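You operate a simulated robot arm through the tools that you are given. There is no shell and no other tool.

You run a simulated robot arm. Do the job below in one go: nothing can be reset, and whatever is moved stays where it is left.

## Task
Gauge the carton's first strap, mend the pull and seal the second.
Fine: Stand the pull gauge on the sealed strap, press its button and put it back. SLACK: pull knob one mark up; BITES: one mark down. The second strap lies ready: press start. It ends tight and sound; leave the clip in the slot. The machine stays on, at rest. Keep hands and goods off strap, slot and clip while it draws. Crush, scorch, knock over or drop nothing. Set down upright: pull gauge.

The check looks at the end state, three seconds after you hand in, the way a careful person would. Anything else that was tipped, shoved, dropped, spilled or broken makes it a failure. A push-on lid holds only when it is set on centred and level and pressed home; a screw cap is set on level and turned clockwise until tight.

## Robot
A 7-joint arm with a two-finger parallel gripper, fixed in place. Base frame: the origin is at the foot of the arm, x ahead of it, y to its left, z up; the work surface is at about z = 70. Readings come in cm, rad, newtons and seconds.
With the tool pointing down near the work surface it reaches from about 46 to 92 cm from the base axis. Its first joint turns from -2.007 to 2.007 rad. Payload 3.91 kg.
The tool frame sits at the grasp point between the pads (the TCP): z along the fingers, y along the line on which they close. The tips reach 3 cm beyond it. The gripper opens to 11 cm. The fingers are 2 cm wide and 1 cm thick; the gripper's body (4.8 by 11.2 cm) begins 5.5 cm behind the TCP.
Orientation is that of the tool frame in the base frame, as [roll, pitch, yaw] about the fixed x, y, z axes, in that order (R = Rz(yaw) Ry(pitch) Rx(roll)). With the fingers straight down and closing along the base's y, the tool's x points along the base's -x, its y along +y and its z along -z.

## Interface
- The arm moves only by the tool jog_arm. Its argument "motion" is a list of rows, each an object (a shift or turn left out is 0, a gripper value left out holds the last) with "rotation": the turn, a rotation vector about the base's x, y, z in rad, a list of three; "slide": the shift along the base's x, y, z in cm, a list of three; "claw": the opening in per cent of the stroke, from 0 (shut) to 100 (fully open). In form: [{"rotation": [ax, ay, az], "slide": [x, y, z], "claw": claw}, ...]. A call has 1 to 20 rows; each row shifts and turns the commanded pose from where the row before left it. A row lasts 0.2 s, in which the tool goes at most 5 cm and 0.15 rad; a call with a longer step from one row to the next is refused whole, and so is a gripper value outside its range. Where a pose cannot be reached the arm comes as near as it can. A force on the tool above 40 N (or 10 N above the force at the start of the call, whichever is more), or a blocked arm, ends the call early, and 0.2 s more pass. Each finger travels about 15.3 cm/s and halts on what it meets, pressing with about 28 N; the grip force reading is that of the motor and also rises with nothing between the fingers. The clock runs only during rows and for 0.2 s after the last one: add rows that do not move to give the fingers time. It gives the time, the measured TCP pose, the force on the tool (base axes), the opening and the grip force at its end, in the units of the frame above (readings bear some noise), with the torque about the TCP (base axes, N m) and any sound that the robot's microphone picked up.
- Cameras (640 x 400 px; columns grow to the right, rows downward): "scene" is fixed at [5.13, -49.93, 128.96]; the picture's right is [0.01, -1.00, 0.00], its down [-0.67, -0.01, -0.74] and it looks along [0.74, 0.01, -0.67] (base axes); focal length 234 px, centre (320, 200). "wrist" rides on the gripper at [7.2, 1.7, -10.3] in the tool frame; the picture's right is [-0.23, 0.97, 0.00], its down [-0.76, -0.18, -0.62] and it looks along [-0.61, -0.14, 0.78] (tool axes); focal length 222 px, centre (320, 200). There is no depth. A picture from a camera that has moved, and an enlarged one, comes with that camera's place and axes in the base frame and with its lens.
- grab_frame(camera): a new picture of that camera. It takes no simulated time.
- raise_lower(by): slides the trunk up (or, below 0, down) by that many cm; the arm rides with it, the base frame stays. It gives what a move gives, with no picture.
- enlarge(camera, box): a new picture of the part [left, top, right, bottom] of that camera's present view, enlarged. It takes no simulated time.
- job_done(): hands the job in; it is judged then, once.

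Places have to be worked out from the pictures, the camera data and where the tool is seen. Open the gripper and draw the arm clear of the work before you hand the job in, unless the task says otherwise.

The tools are called after "Call:" as a command line: name --argument value ..., lists and objects as JSON in quotes. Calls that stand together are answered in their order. jog_arm: Moves the arm, as the interface text tells. Its arguments: {"type":"object","properties":{"motion":{"type":"array","items":{"type":"object","properties":{"rotation":{"type":"array","items":{"type":"number"}},"slide":{"type":"array","items":{"type":"number"}},"claw":{"type":"number"}}}}},"required":["motion"]} The other tools are called the same way: raise_lower (by) slides the trunk up or down; grab_frame (camera) takes a picture; enlarge (camera, box) takes an enlarged picture of a part of a camera's view; job_done () hands the job in.

At the start:

```text
time_s: 0.0
tcp_pos: [57.87, -32.98, 109.62]
tcp_rot: [-3.141, 0.001, -3.141]
ft_force: [-0.8, 0.0, -0.3]
ft_torque: [-0.04, -0.01, 0.01]
width: 11.01
grip_force: 0.1
trunk travel left (down, up): [-62.5, 36.5]
```

scene: 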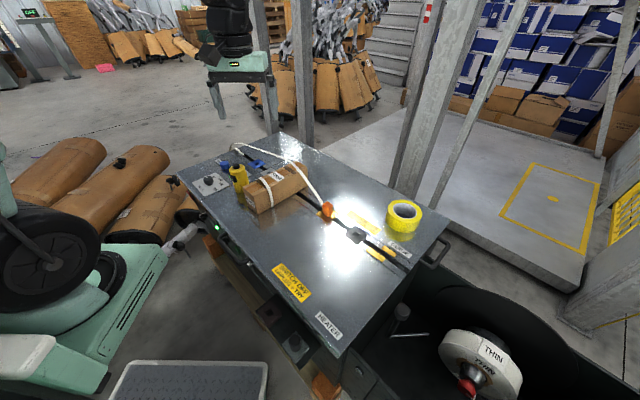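
wrist: 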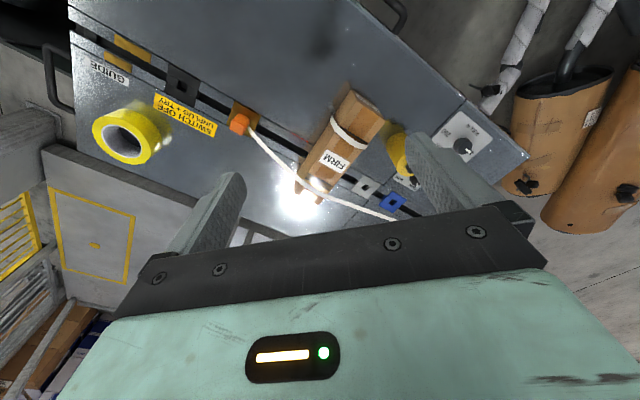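

I start by looking closely at the work surface to find the gauge, knob, start button and strap.

Call:
enlarge --camera "scene" --box '[170, 130, 330, 230]'

Call:
enlarge --camera "scene" --box '[290, 180, 450, 280]'

Call:
enlarge --camera "scene" --box '[180, 200, 420, 350]'

Call:
enlarge --camera "wrist" --box '[220, 80, 540, 280]'

```text
4.00 times, centred on (250, 180) of scene
camera zoom: at [5.13, -49.93, 128.96], right [0.01, -1.0, 0.0], down [-0.67, -0.01, -0.74], along [0.74, 0.01, -0.67], focal length 936 px, centre (600, 280)
```

zoom: 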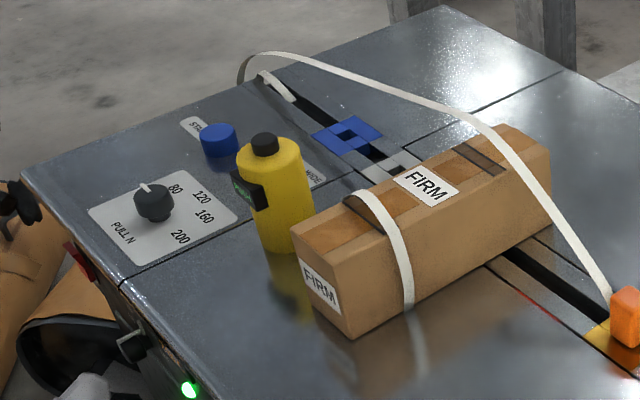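

```text
4.00 times, centred on (370, 230) of scene
camera zoom: at [5.13, -49.93, 128.96], right [0.01, -1.0, 0.0], down [-0.67, -0.01, -0.74], along [0.74, 0.01, -0.67], focal length 936 px, centre (120, 80)
```

zoom: 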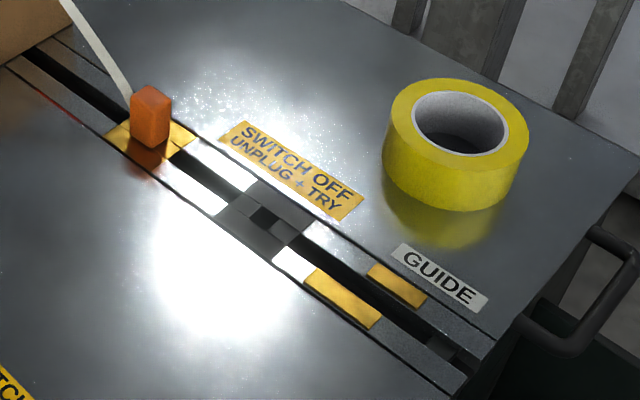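

```text
2.67 times, centred on (300, 275) of scene
camera zoom: at [5.13, -49.93, 128.96], right [0.01, -1.0, 0.0], down [-0.67, -0.01, -0.74], along [0.74, 0.01, -0.67], focal length 624 px, centre (373, 0)
```

zoom: 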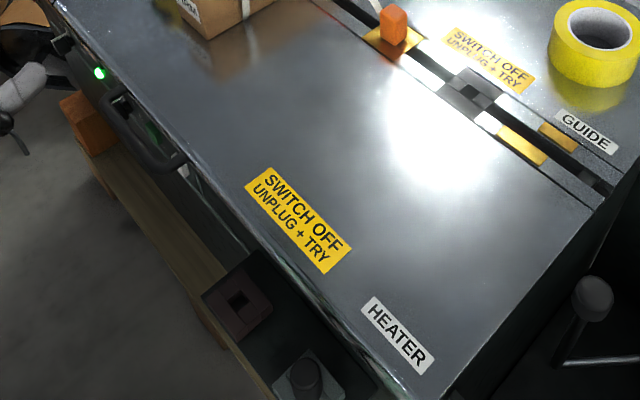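

```text
2.00 times, centred on (380, 180) of wrist
camera zoom: at [50.74, -31.53, 119.91], right [0.23, 0.97, 0.0], down [0.76, -0.18, 0.62], along [0.61, -0.14, -0.78], focal length 444 px, centre (200, 240)
```

zoom: 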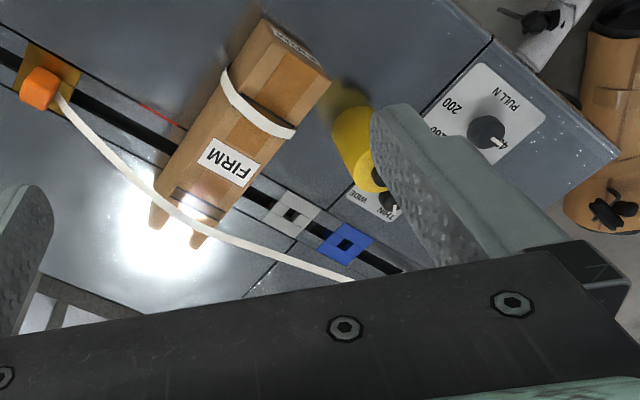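

The gauge (yellow) seems to stand near (74, -19), the knob near (79, -4) and a blue button near (90, -7). I'll move the hand up over that area, well above everything, to see it more closely.

Call:
jog_arm --motion '[{"slide": [2, 3, 0]}, {"slide": [2, 3, -1]}, {"slide": [2, 3, -1]}, {"slide": [2, 3, -1]}, {"slide": [2, 3, -1]}, {"slide": [2, 3, -1]}, {"slide": [2, 3, -1]}, {"slide": [0, 0, 0]}]'

Call:
grab_frame --camera "wrist"

```text
time_s: 1.8
tcp_pos: [71.95, -12.03, 103.45]
tcp_rot: [-3.141, -0.001, 3.141]
ft_force: [-0.6, -0.2, 0.4]
ft_torque: [-0.01, 0.01, 0.03]
width: 11.0
grip_force: 0.1
trunk travel left (down, up): [-62.5, 36.5]
```

```text
taken
camera wrist: at [64.85, -10.46, 113.71], right [0.23, 0.97, 0.0], down [0.76, -0.18, 0.62], along [0.61, -0.14, -0.78], focal length 222 px, centre (320, 200)
```

wrist: 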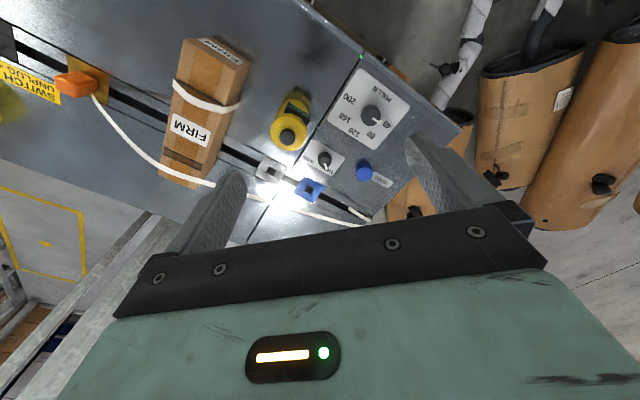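

The panel is now in view; I'll enlarge the parts I need.

Call:
enlarge --camera "wrist" --box '[260, 60, 420, 160]'

Call:
enlarge --camera "wrist" --box '[240, 130, 400, 230]'

Call:
enlarge --camera "wrist" --box '[120, 30, 280, 130]'

Call:
grab_frame --camera "scene"

```text
4.00 times, centred on (340, 110) of wrist
camera zoom: at [64.85, -10.46, 113.71], right [0.23, 0.97, 0.0], down [0.76, -0.18, 0.62], along [0.61, -0.14, -0.78], focal length 888 px, centre (240, 560)
```

zoom: 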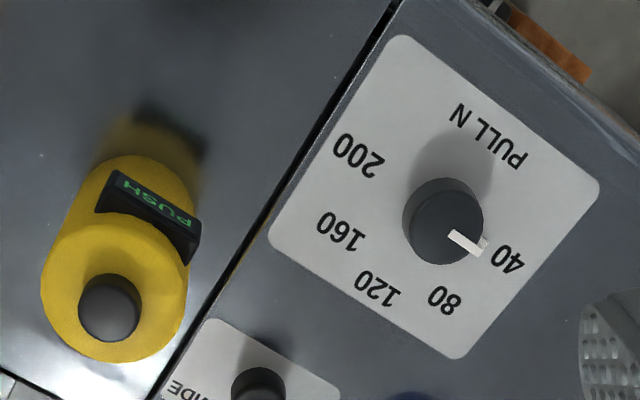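

```text
4.00 times, centred on (320, 180) of wrist
camera zoom: at [64.85, -10.46, 113.71], right [0.23, 0.97, 0.0], down [0.76, -0.18, 0.62], along [0.61, -0.14, -0.78], focal length 888 px, centre (320, 280)
```

zoom: 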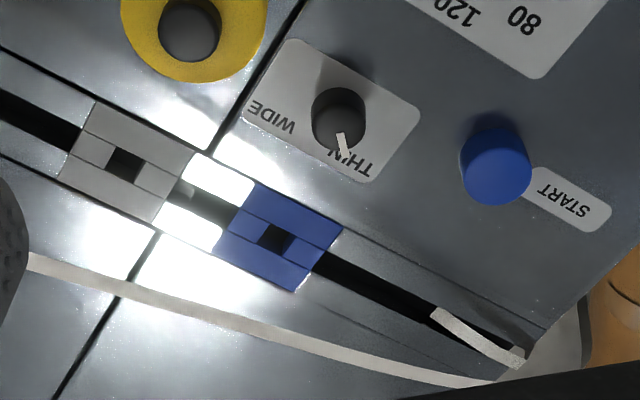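

```text
4.00 times, centred on (200, 80) of wrist
camera zoom: at [64.85, -10.46, 113.71], right [0.23, 0.97, 0.0], down [0.76, -0.18, 0.62], along [0.61, -0.14, -0.78], focal length 888 px, centre (800, 680)
```

zoom: 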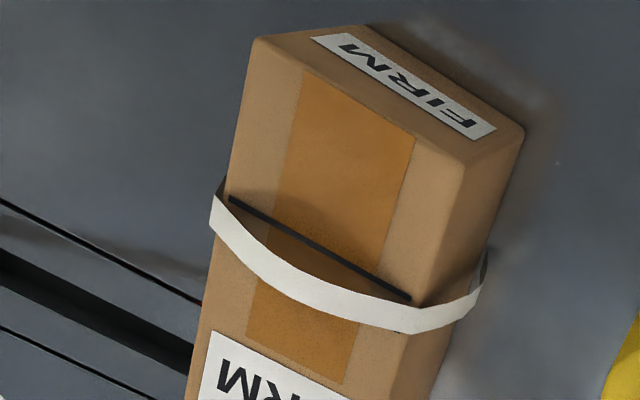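

```text
taken
```

scene: 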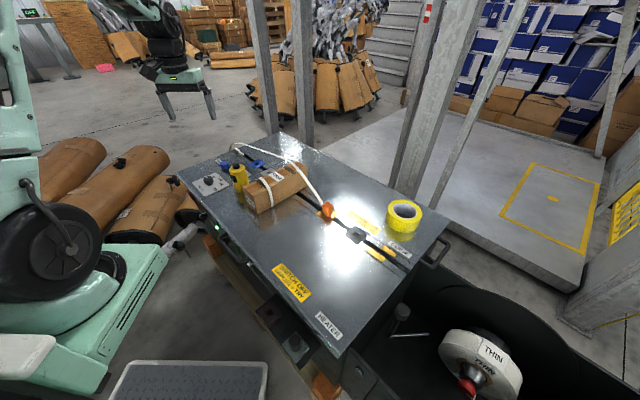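

The panel is turned about 45° from my base frame. The slot runs along (0.7, 0.7), the gauge's display faces (-0.7, +0.7), and the pull knob points at 40. I'll turn the hand -45° about z over the gauge so the fingers close along the slot direction, then look again.

Call:
jog_arm --motion '[{"slide": [1, -1, -1], "rotation": [0, 0, -0.13]}, {"slide": [1, -1, -1], "rotation": [0, 0, -0.13]}, {"slide": [1, -1, -1], "rotation": [0, 0, -0.13]}, {"slide": [1, -1, -1], "rotation": [0, 0, -0.13]}, {"slide": [1, -1, -1], "rotation": [0, 0, -0.13]}, {"slide": [0.3, -1, -0.5], "rotation": [0, 0, -0.135]}, {}, {}]'

Call:
grab_frame --camera "wrist"

Call:
grab_frame --camera "scene"

```text
time_s: 3.6
tcp_pos: [77.21, -18.06, 98.12]
tcp_rot: [3.141, 0.0, 2.354]
ft_force: [-0.2, 0.2, -1.5]
ft_torque: [0.03, 0.03, 0.01]
width: 11.01
grip_force: 0.2
trunk travel left (down, up): [-62.5, 36.5]
```

```text
taken
camera wrist: at [73.39, -11.92, 108.34], right [0.85, 0.53, 0.0], down [0.41, -0.66, 0.62], along [0.33, -0.53, -0.78], focal length 222 px, centre (320, 200)
```

wrist: 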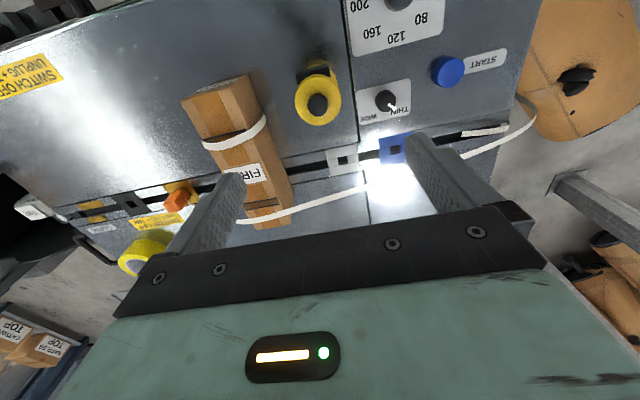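

```text
taken
```

scene: 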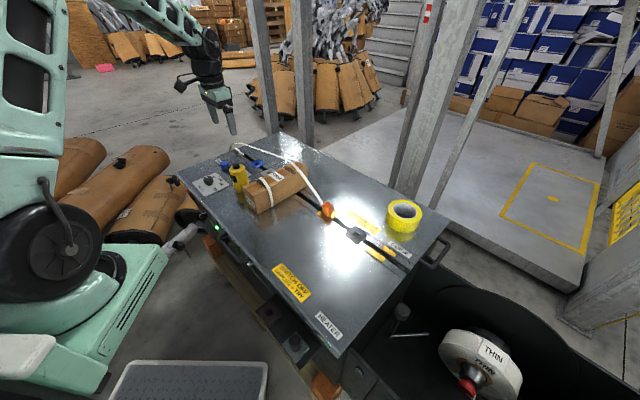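

Now zoom in on the gauge, carton and panel from this new viewpoint to triangulate.

Call:
enlarge --camera "wrist" --box '[260, 50, 380, 125]'

Call:
enlarge --camera "wrist" --box '[160, 60, 320, 160]'

Call:
enlarge --camera "wrist" --box '[160, 140, 320, 240]'

Call:
enlarge --camera "wrist" --box '[340, 0, 500, 100]'

Call:
enlarge --camera "scene" --box '[200, 150, 280, 200]'

```text
5.33 times, centred on (320, 88) of wrist
camera zoom: at [73.39, -11.92, 108.34], right [0.85, 0.53, 0.0], down [0.41, -0.66, 0.62], along [0.33, -0.53, -0.78], focal length 1185 px, centre (320, 800)
```

zoom: 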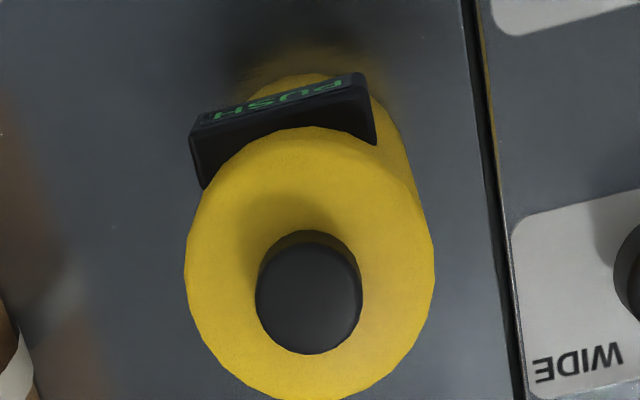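

```text
4.00 times, centred on (240, 110) of wrist
camera zoom: at [73.39, -11.92, 108.34], right [0.85, 0.53, 0.0], down [0.41, -0.66, 0.62], along [0.33, -0.53, -0.78], focal length 888 px, centre (640, 560)
```

zoom: 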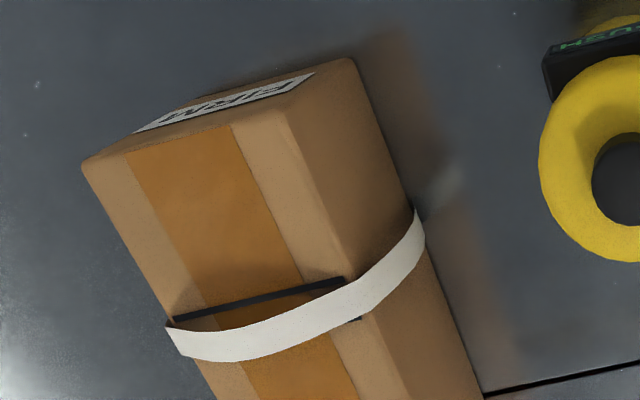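

```text
4.00 times, centred on (240, 190) of wrist
camera zoom: at [73.39, -11.92, 108.34], right [0.85, 0.53, 0.0], down [0.41, -0.66, 0.62], along [0.33, -0.53, -0.78], focal length 888 px, centre (640, 240)
```

zoom: 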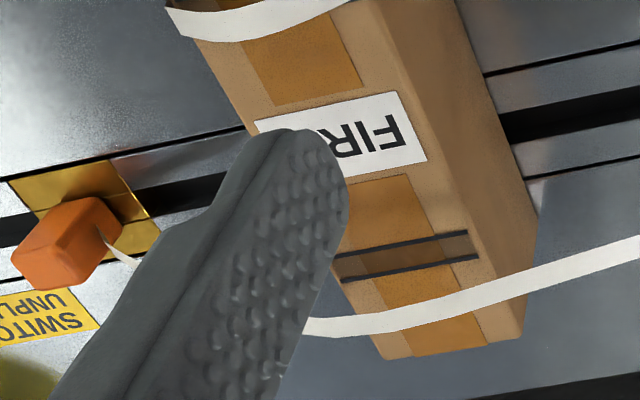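

```text
4.00 times, centred on (420, 50) of wrist
camera zoom: at [73.39, -11.92, 108.34], right [0.85, 0.53, 0.0], down [0.41, -0.66, 0.62], along [0.33, -0.53, -0.78], focal length 888 px, centre (-80, 800)
```

zoom: 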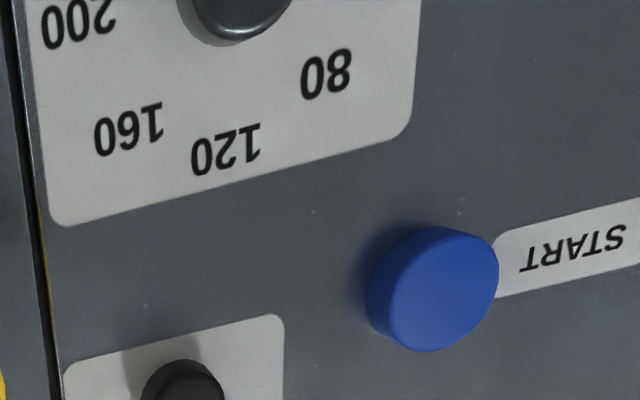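

```text
8.00 times, centred on (240, 175) of scene
camera zoom: at [5.13, -49.93, 128.96], right [0.01, -1.0, 0.0], down [-0.67, -0.01, -0.74], along [0.74, 0.01, -0.67], focal length 1873 px, centre (960, 400)
```

zoom: 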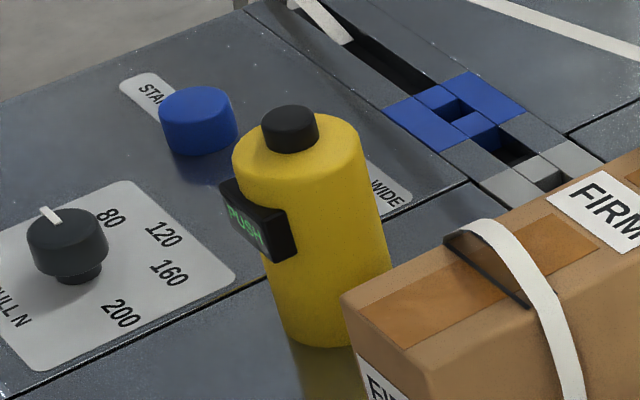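

I put the gauge axis at about (77.3, -18.5). It is about 5.9 cm wide with its top at about z 80, and strap 1 crosses the carton top centred near (69.2, -29.8) at z ≈ 79–80. I'll part-open the hand and come down over the gauge, stopping short to check.

Call:
jog_arm --motion '[{"slide": [0.1, -0.44, -2], "claw": 80}, {"slide": [0, 0, -3]}, {"slide": [0, 0, -3]}, {"slide": [0, 0, -2.5]}, {"slide": [0, 0, -1]}, {}, {}]'

Call:
grab_frame --camera "wrist"

Call:
enlarge --camera "scene" --box '[180, 110, 300, 185]'

```text
time_s: 5.2
tcp_pos: [77.39, -18.4, 86.65]
tcp_rot: [3.14, 0.0, 2.355]
ft_force: [-0.1, -1.0, 0.3]
ft_torque: [0.0, 0.04, 0.02]
width: 8.81
grip_force: 0.1
trunk travel left (down, up): [-62.5, 36.5]
```

```text
taken
camera wrist: at [73.55, -12.29, 96.93], right [0.85, 0.53, 0.0], down [0.41, -0.66, 0.62], along [0.33, -0.53, -0.78], focal length 222 px, centre (320, 200)
```

wrist: 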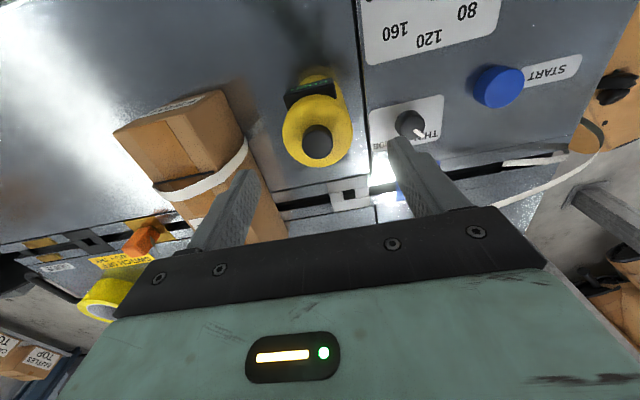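

```text
5.33 times, centred on (240, 148) of scene
camera zoom: at [5.13, -49.93, 128.96], right [0.01, -1.0, 0.0], down [-0.67, -0.01, -0.74], along [0.74, 0.01, -0.67], focal length 1248 px, centre (747, 480)
```

zoom: 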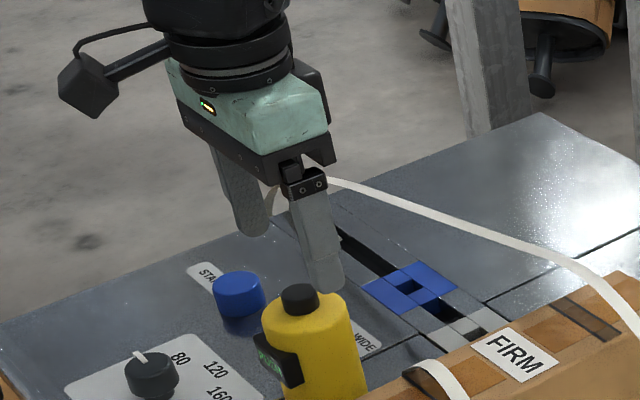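

The gauge is between the fingers in plan, at about (77.2, -18.45) with its top at about 80.5–81. I'll go down to TCP z ≈ 77, which keeps the palm clear of the button, and then close.

Call:
jog_arm --motion '[{"slide": [-0.15, -0.05, -2]}, {"slide": [0, 0, -2]}, {"slide": [0, 0, -2]}, {"slide": [0, 0, -2]}, {"slide": [0, 0, -1.2]}, {"slide": [0, 0, -0.4]}, {}]'

Call:
grab_frame --camera "wrist"

Call:
enlarge --camera "scene" --box '[180, 125, 300, 200]'

```text
time_s: 6.8
tcp_pos: [77.12, -18.66, 77.05]
tcp_rot: [-3.142, 0.0, 2.355]
ft_force: [-0.6, 0.1, -0.3]
ft_torque: [-0.02, 0.03, 0.0]
width: 8.79
grip_force: 0.1
trunk travel left (down, up): [-62.5, 36.5]
```

```text
taken
camera wrist: at [73.21, -12.42, 87.36], right [0.85, 0.53, 0.0], down [0.41, -0.66, 0.62], along [0.33, -0.53, -0.78], focal length 222 px, centre (320, 200)
```

wrist: 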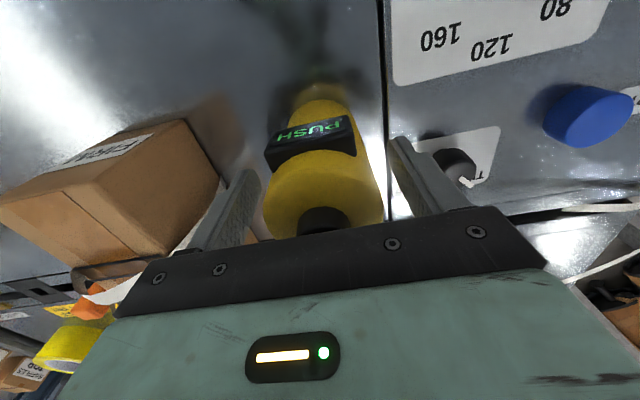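

```text
5.33 times, centred on (240, 162) of scene
camera zoom: at [5.13, -49.93, 128.96], right [0.01, -1.0, 0.0], down [-0.67, -0.01, -0.74], along [0.74, 0.01, -0.67], focal length 1248 px, centre (747, 400)
```

zoom: 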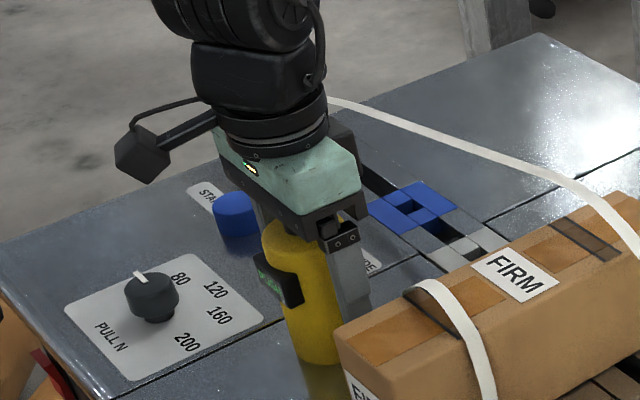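

The gauge sits between the fingers and the palm is clear of the button. Closing on it now.

Call:
jog_arm --motion '[{"claw": 60}, {"claw": 50}, {"claw": 45}, {"claw": 45}, {"claw": 45}]'

Call:
enlarge --camera "scene" --box '[180, 125, 300, 200]'

```text
time_s: 8.0
tcp_pos: [76.99, -18.61, 77.13]
tcp_rot: [-3.141, 0.001, 2.357]
ft_force: [-0.1, 0.1, -0.4]
ft_torque: [0.07, -0.06, 0.01]
width: 5.73
grip_force: 27.7
trunk travel left (down, up): [-62.5, 36.5]
```

```text
5.33 times, centred on (240, 162) of scene
camera zoom: at [5.13, -49.93, 128.96], right [0.01, -1.0, 0.0], down [-0.67, -0.01, -0.74], along [0.74, 0.01, -0.67], focal length 1248 px, centre (747, 400)
```

zoom: 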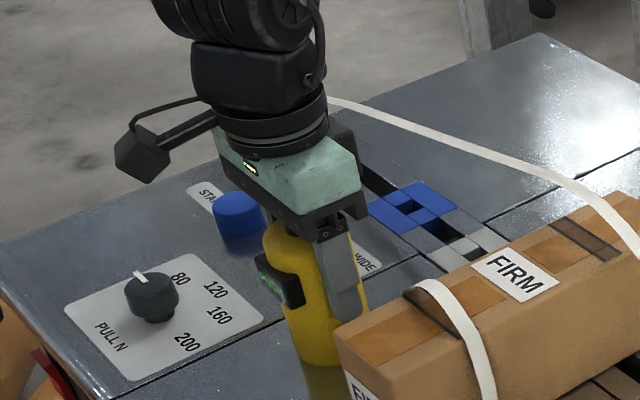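

Gripped at 5.73 cm width. Lifting straight up 13.5 cm and reading the weight.

Call:
jog_arm --motion '[{"slide": [0, 0, 0.5]}, {"slide": [0, 0, 1]}, {"slide": [0, 0, 2]}, {"slide": [0, 0, 2.5]}, {"slide": [0, 0, 2.5]}, {"slide": [0, 0, 2.5]}, {"slide": [0, 0, 2]}, {"slide": [0, 0, 0.5]}, {}]'

Call:
grab_frame --camera "scene"

Call:
grab_frame --camera "wrist"

```text
time_s: 10.0
tcp_pos: [77.07, -18.6, 90.42]
tcp_rot: [3.142, -0.001, 2.355]
ft_force: [0.2, 0.0, -1.4]
ft_torque: [-0.01, -0.04, 0.01]
width: 5.7
grip_force: 27.8
trunk travel left (down, up): [-62.5, 36.5]
```

```text
taken
```

scene: 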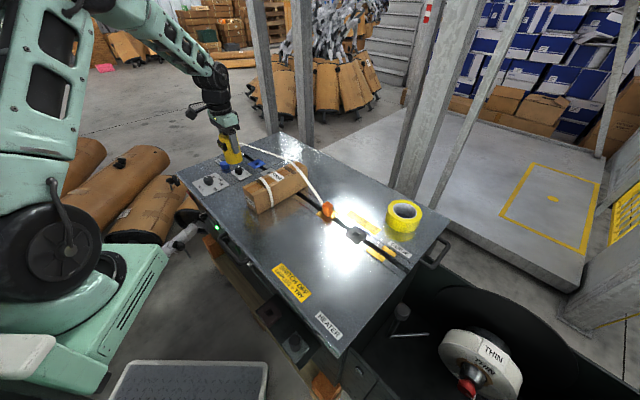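

```text
taken
camera wrist: at [73.27, -12.28, 100.81], right [0.85, 0.53, 0.0], down [0.41, -0.66, 0.62], along [0.33, -0.53, -0.78], focal length 222 px, centre (320, 200)
```

wrist: 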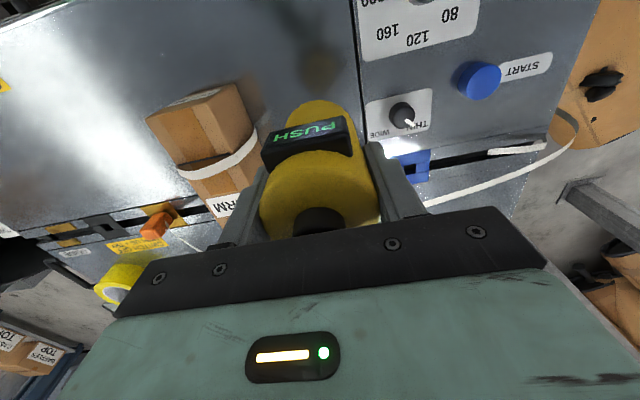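

The gauge is lifted cleanly and is light. I'll carry it over the strap at (69.2, -29.8), with its base about 3 cm above the bow.

Call:
jog_arm --motion '[{"slide": [-1, -1.4, 0]}, {"slide": [-1.4, -2, 0]}, {"slide": [-1.5, -2.1, 0]}, {"slide": [-1.5, -2.1, 0]}, {"slide": [-1.4, -2, 0]}, {"slide": [-1.07, -1.6, 0]}, {}, {}]'

Call:
enlarge --camera "scene" --box '[200, 125, 340, 215]'

Call:
grab_frame --camera "wrist"

```text
time_s: 11.8
tcp_pos: [69.21, -29.78, 90.51]
tcp_rot: [3.141, 0.001, 2.355]
ft_force: [0.1, 0.2, -1.1]
ft_torque: [-0.03, 0.03, -0.01]
width: 5.72
grip_force: 27.7
trunk travel left (down, up): [-62.5, 36.5]
```

```text
4.44 times, centred on (270, 170) of scene
camera zoom: at [5.13, -49.93, 128.96], right [0.01, -1.0, 0.0], down [-0.67, -0.01, -0.74], along [0.74, 0.01, -0.67], focal length 1040 px, centre (542, 333)
```

zoom: 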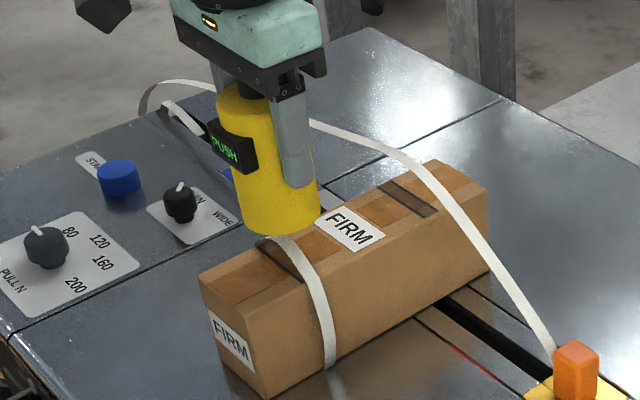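

```text
taken
camera wrist: at [65.43, -23.57, 100.81], right [0.85, 0.53, 0.0], down [0.41, -0.66, 0.62], along [0.33, -0.53, -0.78], focal length 222 px, centre (320, 200)
```

wrist: 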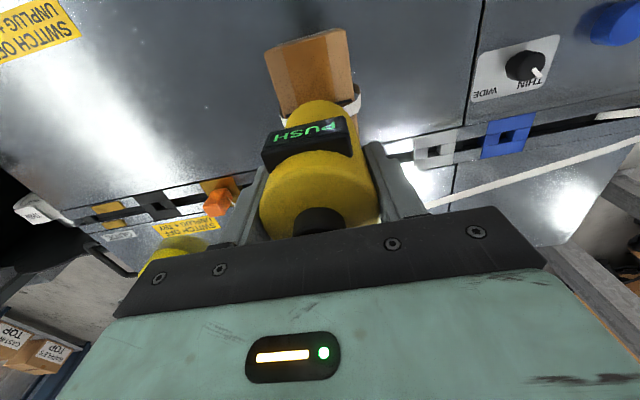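

The gauge base is at about z 83.4 and lines up over the strap in both views. I'll lower in small steps until I feel contact.

Call:
jog_arm --motion '[{"slide": [0, 0, -1]}, {"slide": [0, 0, -1]}, {"slide": [0, 0, -0.5]}, {"slide": [0, 0, -0.2]}, {}]'

Call:
enlarge --camera "scene" --box '[220, 145, 300, 195]'

```text
time_s: 13.0
tcp_pos: [69.24, -29.82, 87.78]
tcp_rot: [3.14, -0.002, 2.357]
ft_force: [-0.2, -0.3, -1.3]
ft_torque: [-0.01, 0.02, 0.0]
width: 5.74
grip_force: 28.3
trunk travel left (down, up): [-62.5, 36.5]
```

```text
8.00 times, centred on (260, 170) of scene
camera zoom: at [5.13, -49.93, 128.96], right [0.01, -1.0, 0.0], down [-0.67, -0.01, -0.74], along [0.74, 0.01, -0.67], focal length 1873 px, centre (800, 440)
```

zoom: 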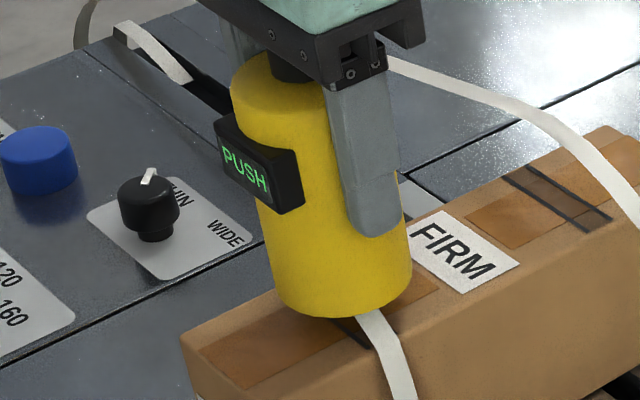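

No contact yet, and the base is at about z 80.7. I'll take a tighter enlargement to check the strap runs under the gauge's centre.

Call:
enlarge --camera "scene" --box '[245, 167, 285, 192]'

Call:
enlarge --camera "wrist" --box '[240, 20, 400, 120]'

```text
16.00 times, centred on (265, 180) of scene
camera zoom: at [5.13, -49.93, 128.96], right [0.01, -1.0, 0.0], down [-0.67, -0.01, -0.74], along [0.74, 0.01, -0.67], focal length 3745 px, centre (1200, 528)
```

zoom: 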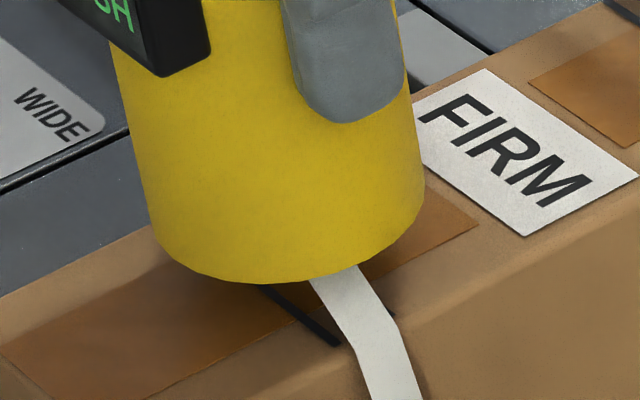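

```text
4.00 times, centred on (320, 70) of wrist
camera zoom: at [65.4, -23.67, 98.06], right [0.85, 0.53, 0.0], down [0.41, -0.66, 0.62], along [0.33, -0.53, -0.78], focal length 888 px, centre (320, 720)
```

zoom: 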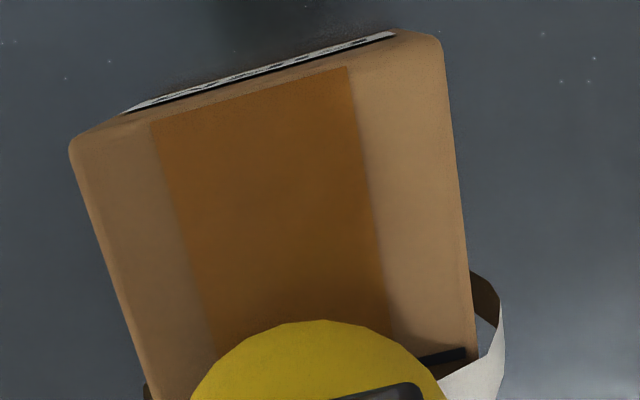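

The gauge is about 0.3–0.4 cm off toward the far end relative to the strap's centreline. I'll shift (-0.25, +0.25) and keep lowering gently.

Call:
jog_arm --motion '[{"slide": [-0.25, 0.25, 0]}, {"slide": [0, 0, -0.25]}, {"slide": [0, 0, -0.25]}, {"slide": [0, 0, -0.2]}, {}]'

Call:
enlarge --camera "scene" --box '[245, 167, 285, 192]'

```text
time_s: 14.2
tcp_pos: [69.18, -29.5, 87.05]
tcp_rot: [-3.141, 0.0, 2.355]
ft_force: [-0.2, 1.1, -1.5]
ft_torque: [0.02, -0.03, 0.02]
width: 5.75
grip_force: 28.0
trunk travel left (down, up): [-62.5, 36.5]
```

```text
16.00 times, centred on (265, 180) of scene
camera zoom: at [5.13, -49.93, 128.96], right [0.01, -1.0, 0.0], down [-0.67, -0.01, -0.74], along [0.74, 0.01, -0.67], focal length 3745 px, centre (1200, 528)
```

zoom: 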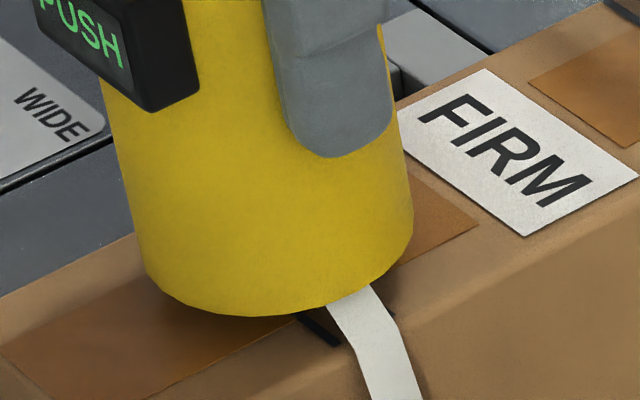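

Base at about 79.95, still no contact. I'll lower further in small steps.

Call:
jog_arm --motion '[{"slide": [0, 0, -0.2]}, {"slide": [0, 0, -0.2]}, {"slide": [0, 0, -0.2]}, {}]'

Call:
enlarge --camera "scene" --box '[245, 167, 285, 192]'

```text
time_s: 15.2
tcp_pos: [68.9, -29.51, 86.4]
tcp_rot: [-3.14, 0.001, 2.356]
ft_force: [0.9, 1.2, -1.5]
ft_torque: [0.0, 0.0, 0.0]
width: 5.75
grip_force: 27.5
trunk travel left (down, up): [-62.5, 36.5]
```

```text
16.00 times, centred on (265, 180) of scene
camera zoom: at [5.13, -49.93, 128.96], right [0.01, -1.0, 0.0], down [-0.67, -0.01, -0.74], along [0.74, 0.01, -0.67], focal length 3745 px, centre (1200, 528)
```

zoom: 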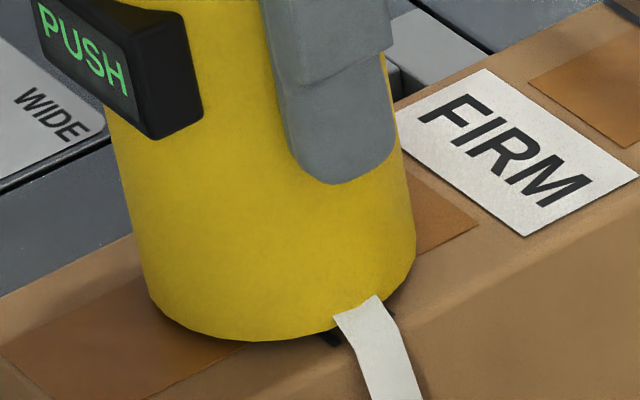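

Still free, with the base at about 79.3. The strap seems to yield, so I'll continue down in 0.15 cm steps toward the carton top.

Call:
jog_arm --motion '[{"slide": [0, 0, -0.15]}, {"slide": [0, 0, -0.15]}, {"slide": [0, 0, -0.15]}, {}]'

Call:
enlarge --camera "scene" --box '[245, 167, 285, 192]'

```text
time_s: 16.2
tcp_pos: [69.1, -29.52, 86.07]
tcp_rot: [3.141, 0.001, 2.356]
ft_force: [-1.6, 1.7, 5.1]
ft_torque: [0.1, 0.13, 0.05]
width: 5.71
grip_force: 27.8
trunk travel left (down, up): [-62.5, 36.5]
```

```text
16.00 times, centred on (265, 180) of scene
camera zoom: at [5.13, -49.93, 128.96], right [0.01, -1.0, 0.0], down [-0.67, -0.01, -0.74], along [0.74, 0.01, -0.67], focal length 3745 px, centre (1200, 528)
```

zoom: 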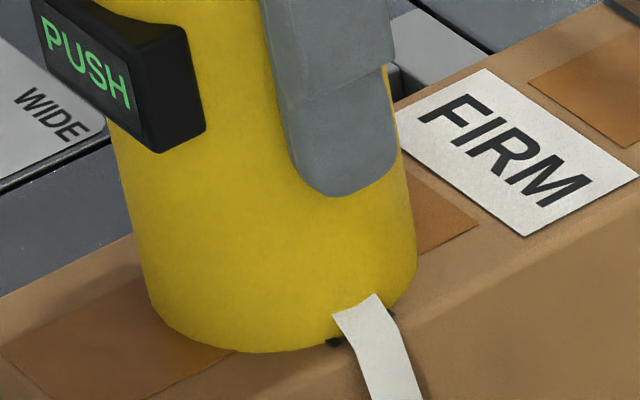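

Contact: the vertical force went from -1.5 to +5.1 N, so the gauge now stands on the strap. I'll ease off a hair and open the fingers.

Call:
jog_arm --motion '[{"slide": [0, 0, 0.08]}, {"claw": 60}, {"claw": 70}, {"claw": 80}, {}]'

Call:
enlarge --camera "scene" --box '[220, 145, 300, 195]'

Call:
grab_frame --camera "wrist"

```text
time_s: 17.4
tcp_pos: [68.92, -29.5, 86.09]
tcp_rot: [3.14, 0.001, 2.355]
ft_force: [1.0, -0.1, 0.6]
ft_torque: [0.02, 0.02, 0.03]
width: 8.8
grip_force: 0.0
trunk travel left (down, up): [-62.5, 36.5]
```

```text
8.00 times, centred on (260, 170) of scene
camera zoom: at [5.13, -49.93, 128.96], right [0.01, -1.0, 0.0], down [-0.67, -0.01, -0.74], along [0.74, 0.01, -0.67], focal length 1873 px, centre (800, 440)
```

zoom: 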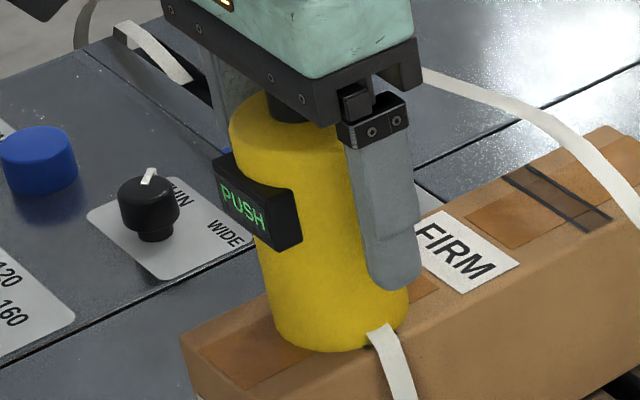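

```text
taken
camera wrist: at [65.17, -23.36, 96.39], right [0.85, 0.53, 0.0], down [0.41, -0.66, 0.62], along [0.33, -0.53, -0.78], focal length 222 px, centre (320, 200)
```

wrist: 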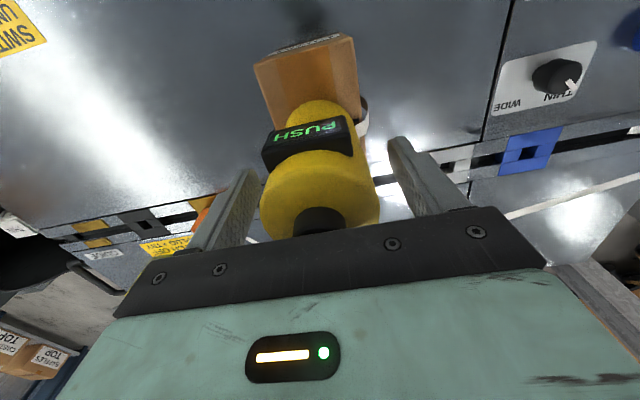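

The gauge stands upright on its own. I'll raise the hand clear of it, close the fingers and look before pressing the button.

Call:
jog_arm --motion '[{"slide": [0, 0, 1]}, {"slide": [0, 0, 2]}, {"slide": [0, 0, 3]}, {"slide": [0, 0, 3]}, {"slide": [0, 0, 2], "claw": 40}, {"claw": 0}, {"claw": 0}, {"claw": 0}, {}]'

Call:
enlarge --camera "scene" --box '[210, 120, 310, 185]'

Call:
grab_frame --camera "wrist"

```text
time_s: 19.4
tcp_pos: [68.96, -29.5, 97.03]
tcp_rot: [3.141, 0.002, 2.354]
ft_force: [-0.1, -0.2, 0.4]
ft_torque: [-0.03, 0.0, 0.01]
width: 0.0
grip_force: 28.7
trunk travel left (down, up): [-62.5, 36.5]
```

```text
6.15 times, centred on (260, 152) of scene
camera zoom: at [5.13, -49.93, 128.96], right [0.01, -1.0, 0.0], down [-0.67, -0.01, -0.74], along [0.74, 0.01, -0.67], focal length 1440 px, centre (689, 492)
```

zoom: 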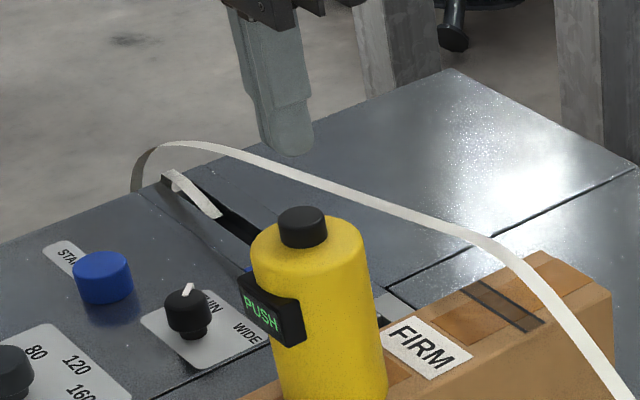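

```text
taken
camera wrist: at [65.19, -23.4, 107.36], right [0.85, 0.53, 0.0], down [0.41, -0.66, 0.62], along [0.33, -0.53, -0.78], focal length 222 px, centre (320, 200)
```

wrist: 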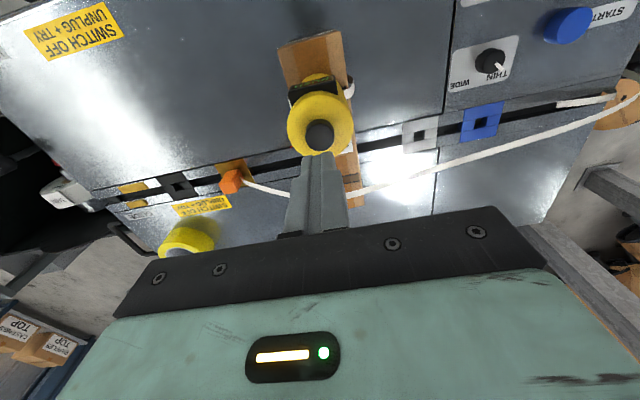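

The button is at (69.0, -29.6), right below the closed fingertips. I'll lower to just above it, then creep down.

Call:
jog_arm --motion '[{"slide": [0, -0.1, -1]}, {"slide": [0, 0, -1]}, {"slide": [0, 0, -1]}, {"slide": [0, 0, -0.5]}, {"slide": [0, 0, -0.3]}, {}]'

Call:
enlarge --camera "scene" --box '[210, 130, 310, 195]'

```text
time_s: 20.8
tcp_pos: [69.12, -29.68, 93.22]
tcp_rot: [-3.141, 0.002, 2.356]
ft_force: [0.3, 0.1, 0.1]
ft_torque: [0.04, -0.02, 0.02]
width: 0.03
grip_force: 28.4
trunk travel left (down, up): [-62.5, 36.5]
```

```text
6.15 times, centred on (260, 162) of scene
camera zoom: at [5.13, -49.93, 128.96], right [0.01, -1.0, 0.0], down [-0.67, -0.01, -0.74], along [0.74, 0.01, -0.67], focal length 1440 px, centre (689, 431)
```

zoom: 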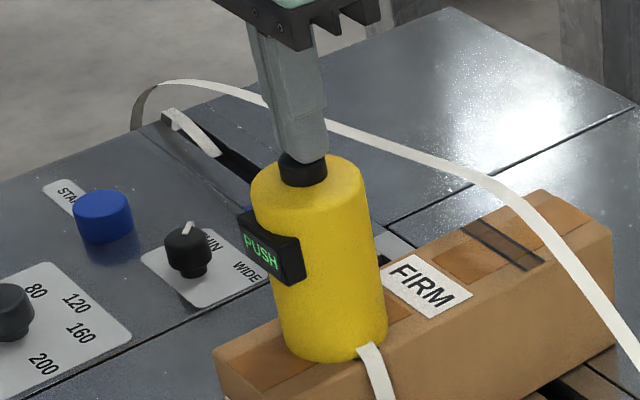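

The fingertips are just above the button. Creeping down 0.12 cm at a time.

Call:
jog_arm --motion '[{"slide": [0, 0, -0.15]}, {"slide": [0, 0, -0.15]}, {"slide": [0, 0, -0.15]}, {}]'

Call:
enlarge --camera "scene" --box '[220, 145, 300, 195]'

```text
time_s: 21.8
tcp_pos: [69.01, -29.56, 92.82]
tcp_rot: [-3.141, -0.001, 2.356]
ft_force: [1.4, -2.4, 5.2]
ft_torque: [-0.03, -0.07, -0.01]
width: 0.0
grip_force: 27.7
trunk travel left (down, up): [-62.5, 36.5]
heard: click
```

```text
8.00 times, centred on (260, 170) of scene
camera zoom: at [5.13, -49.93, 128.96], right [0.01, -1.0, 0.0], down [-0.67, -0.01, -0.74], along [0.74, 0.01, -0.67], focal length 1873 px, centre (800, 440)
```

zoom: 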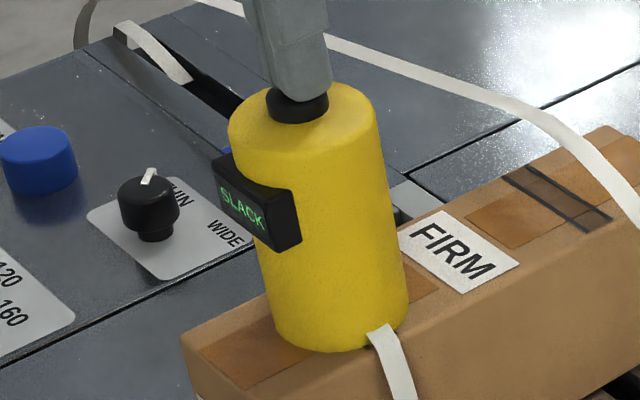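

The click came and the display reads SLACK, so the pull must go up one mark, from 40 to 80. I'll rise, open, and come back down around the gauge to pick it up.

Call:
jog_arm --motion '[{"slide": [0, 0, 0.5]}, {"slide": [0, 0, 1.5]}, {"slide": [0, 0, 2]}, {"slide": [0, 0.1, 0.3], "claw": 40}, {"claw": 80}, {"claw": 80}, {"claw": 80}, {}]'

Call:
enlarge --camera "scene" --box '[210, 120, 310, 185]'

Call:
grab_frame --camera "wrist"

```text
time_s: 23.6
tcp_pos: [68.96, -29.62, 97.08]
tcp_rot: [-3.142, -0.001, 2.357]
ft_force: [-0.4, -0.5, -0.4]
ft_torque: [-0.01, 0.01, -0.03]
width: 8.8
grip_force: 0.1
trunk travel left (down, up): [-62.5, 36.5]
```

```text
6.15 times, centred on (260, 152) of scene
camera zoom: at [5.13, -49.93, 128.96], right [0.01, -1.0, 0.0], down [-0.67, -0.01, -0.74], along [0.74, 0.01, -0.67], focal length 1440 px, centre (689, 492)
```

zoom: 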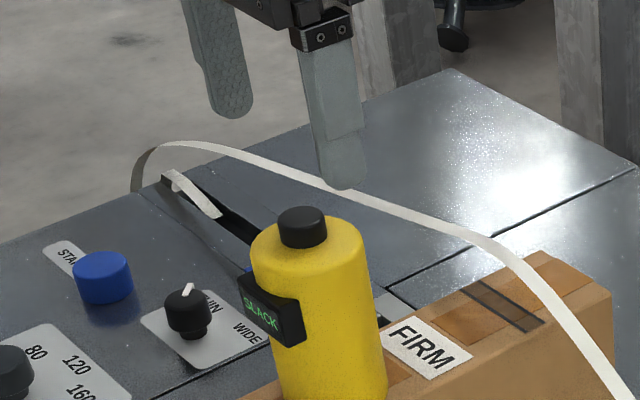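

```text
taken
camera wrist: at [65.14, -23.35, 107.45], right [0.85, 0.53, 0.0], down [0.41, -0.66, 0.62], along [0.33, -0.53, -0.78], focal length 222 px, centre (320, 200)
```

wrist: 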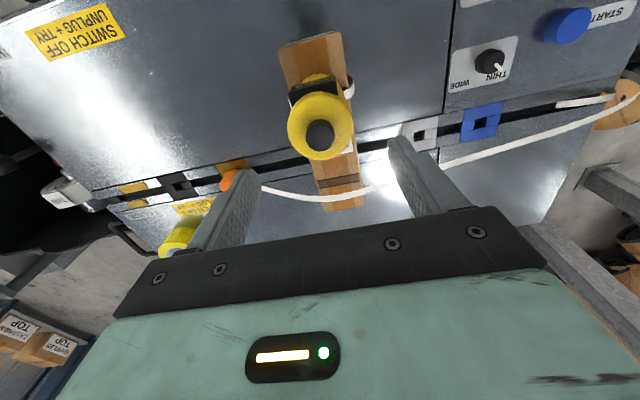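

The gauge still stands undisturbed. I'll lower 11 cm around it and grip.

Call:
jog_arm --motion '[{"slide": [0, 0, -2]}, {"slide": [0, 0, -2.5]}, {"slide": [0, 0, -2.5]}, {"slide": [0, 0, -2]}, {"slide": [0, 0, -1.4]}, {"slide": [0, 0, -0.5]}, {}, {"claw": 60}, {"claw": 50}, {"claw": 45}, {"claw": 45}, {"claw": 45}]'

Call:
enlarge --camera "scene" --box '[220, 145, 300, 195]'

Call:
grab_frame --camera "wrist"

```text
time_s: 26.2
tcp_pos: [69.1, -29.6, 86.27]
tcp_rot: [3.141, 0.0, 2.358]
ft_force: [-0.5, -0.5, -1.2]
ft_torque: [0.02, 0.01, 0.0]
width: 5.75
grip_force: 28.2
trunk travel left (down, up): [-62.5, 36.5]
```

```text
8.00 times, centred on (260, 170) of scene
camera zoom: at [5.13, -49.93, 128.96], right [0.01, -1.0, 0.0], down [-0.67, -0.01, -0.74], along [0.74, 0.01, -0.67], focal length 1873 px, centre (800, 440)
```

zoom: 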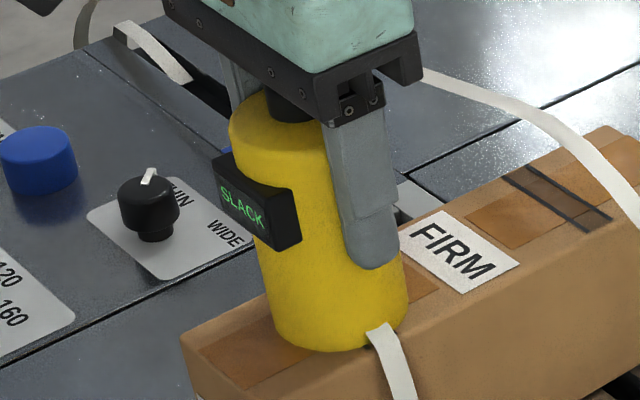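

```text
taken
camera wrist: at [65.27, -23.38, 96.55], right [0.85, 0.53, 0.0], down [0.41, -0.66, 0.62], along [0.33, -0.53, -0.78], focal length 222 px, centre (320, 200)
```

wrist: 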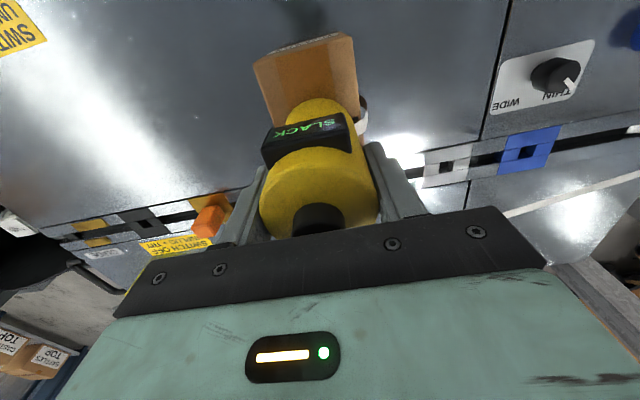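

Gripped again. Lifting 4.5 cm, carrying the gauge back to its original spot at about (77.1, -18.6), and stopping above the table.

Call:
jog_arm --motion '[{"slide": [0, 0, 0.5]}, {"slide": [0, 0, 1.5]}, {"slide": [0, 0, 2]}, {"slide": [0, 0, 0.5]}, {"slide": [1, 1.35, 0]}, {"slide": [1.4, 1.95, 0]}, {"slide": [1.6, 2.15, 0]}, {"slide": [1.6, 2.15, 0]}, {"slide": [1.4, 1.95, 0]}, {"slide": [1, 1.4, 0]}, {}, {}]'

Call:
enlarge --camera "scene" --box '[180, 125, 300, 200]'

Call:
grab_frame --camera "wrist"

```text
time_s: 28.8
tcp_pos: [77.04, -18.61, 90.85]
tcp_rot: [3.141, 0.0, 2.356]
ft_force: [-0.6, -0.6, -0.8]
ft_torque: [0.0, 0.01, -0.03]
width: 5.74
grip_force: 28.1
trunk travel left (down, up): [-62.5, 36.5]
```

```text
5.33 times, centred on (240, 162) of scene
camera zoom: at [5.13, -49.93, 128.96], right [0.01, -1.0, 0.0], down [-0.67, -0.01, -0.74], along [0.74, 0.01, -0.67], focal length 1248 px, centre (747, 400)
```

zoom: 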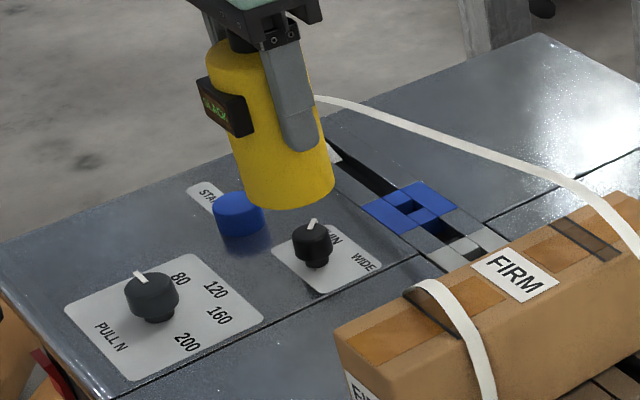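

```text
taken
camera wrist: at [73.22, -12.46, 101.1], right [0.85, 0.53, 0.0], down [0.41, -0.66, 0.62], along [0.33, -0.53, -0.78], focal length 222 px, centre (320, 200)
```

wrist: 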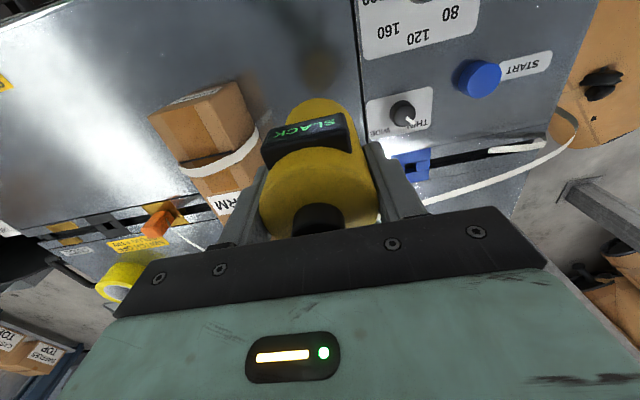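

The gauge is back over its spot. I'll lower 13 cm, then creep until it touches.

Call:
jog_arm --motion '[{"slide": [0, 0, -2]}, {"slide": [0, 0, -3]}, {"slide": [0, 0, -3]}, {"slide": [0, 0, -2.5]}, {"slide": [0, 0, -1.5]}, {"slide": [0, 0, -0.7]}, {"slide": [0, 0, -0.3]}, {}, {}]'

Call:
enlarge --camera "scene" --box '[200, 150, 280, 200]'

```text
time_s: 30.8
tcp_pos: [76.95, -18.59, 77.83]
tcp_rot: [3.141, 0.0, 2.357]
ft_force: [0.6, -0.5, -2.2]
ft_torque: [0.0, 0.0, 0.01]
width: 5.72
grip_force: 27.9
trunk travel left (down, up): [-62.5, 36.5]
```

```text
8.00 times, centred on (240, 175) of scene
camera zoom: at [5.13, -49.93, 128.96], right [0.01, -1.0, 0.0], down [-0.67, -0.01, -0.74], along [0.74, 0.01, -0.67], focal length 1873 px, centre (960, 400)
```

zoom: 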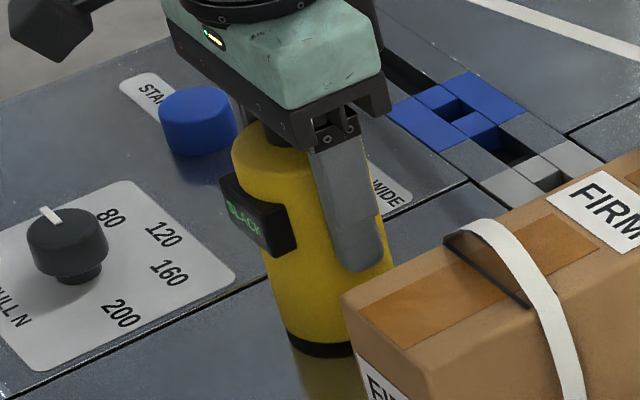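

The gauge is about 0.6 cm above the surface. Creeping the rest of the way.

Call:
jog_arm --motion '[{"slide": [0, 0, -0.2]}, {"slide": [0, 0, -0.15]}, {"slide": [0, 0, -0.15]}, {}]'

```text
time_s: 31.8
tcp_pos: [77.11, -18.57, 77.25]
tcp_rot: [-3.141, 0.0, 2.356]
ft_force: [0.2, -0.2, -2.0]
ft_torque: [-0.02, -0.03, 0.01]
width: 5.71
grip_force: 28.0
trunk travel left (down, up): [-62.5, 36.5]
```

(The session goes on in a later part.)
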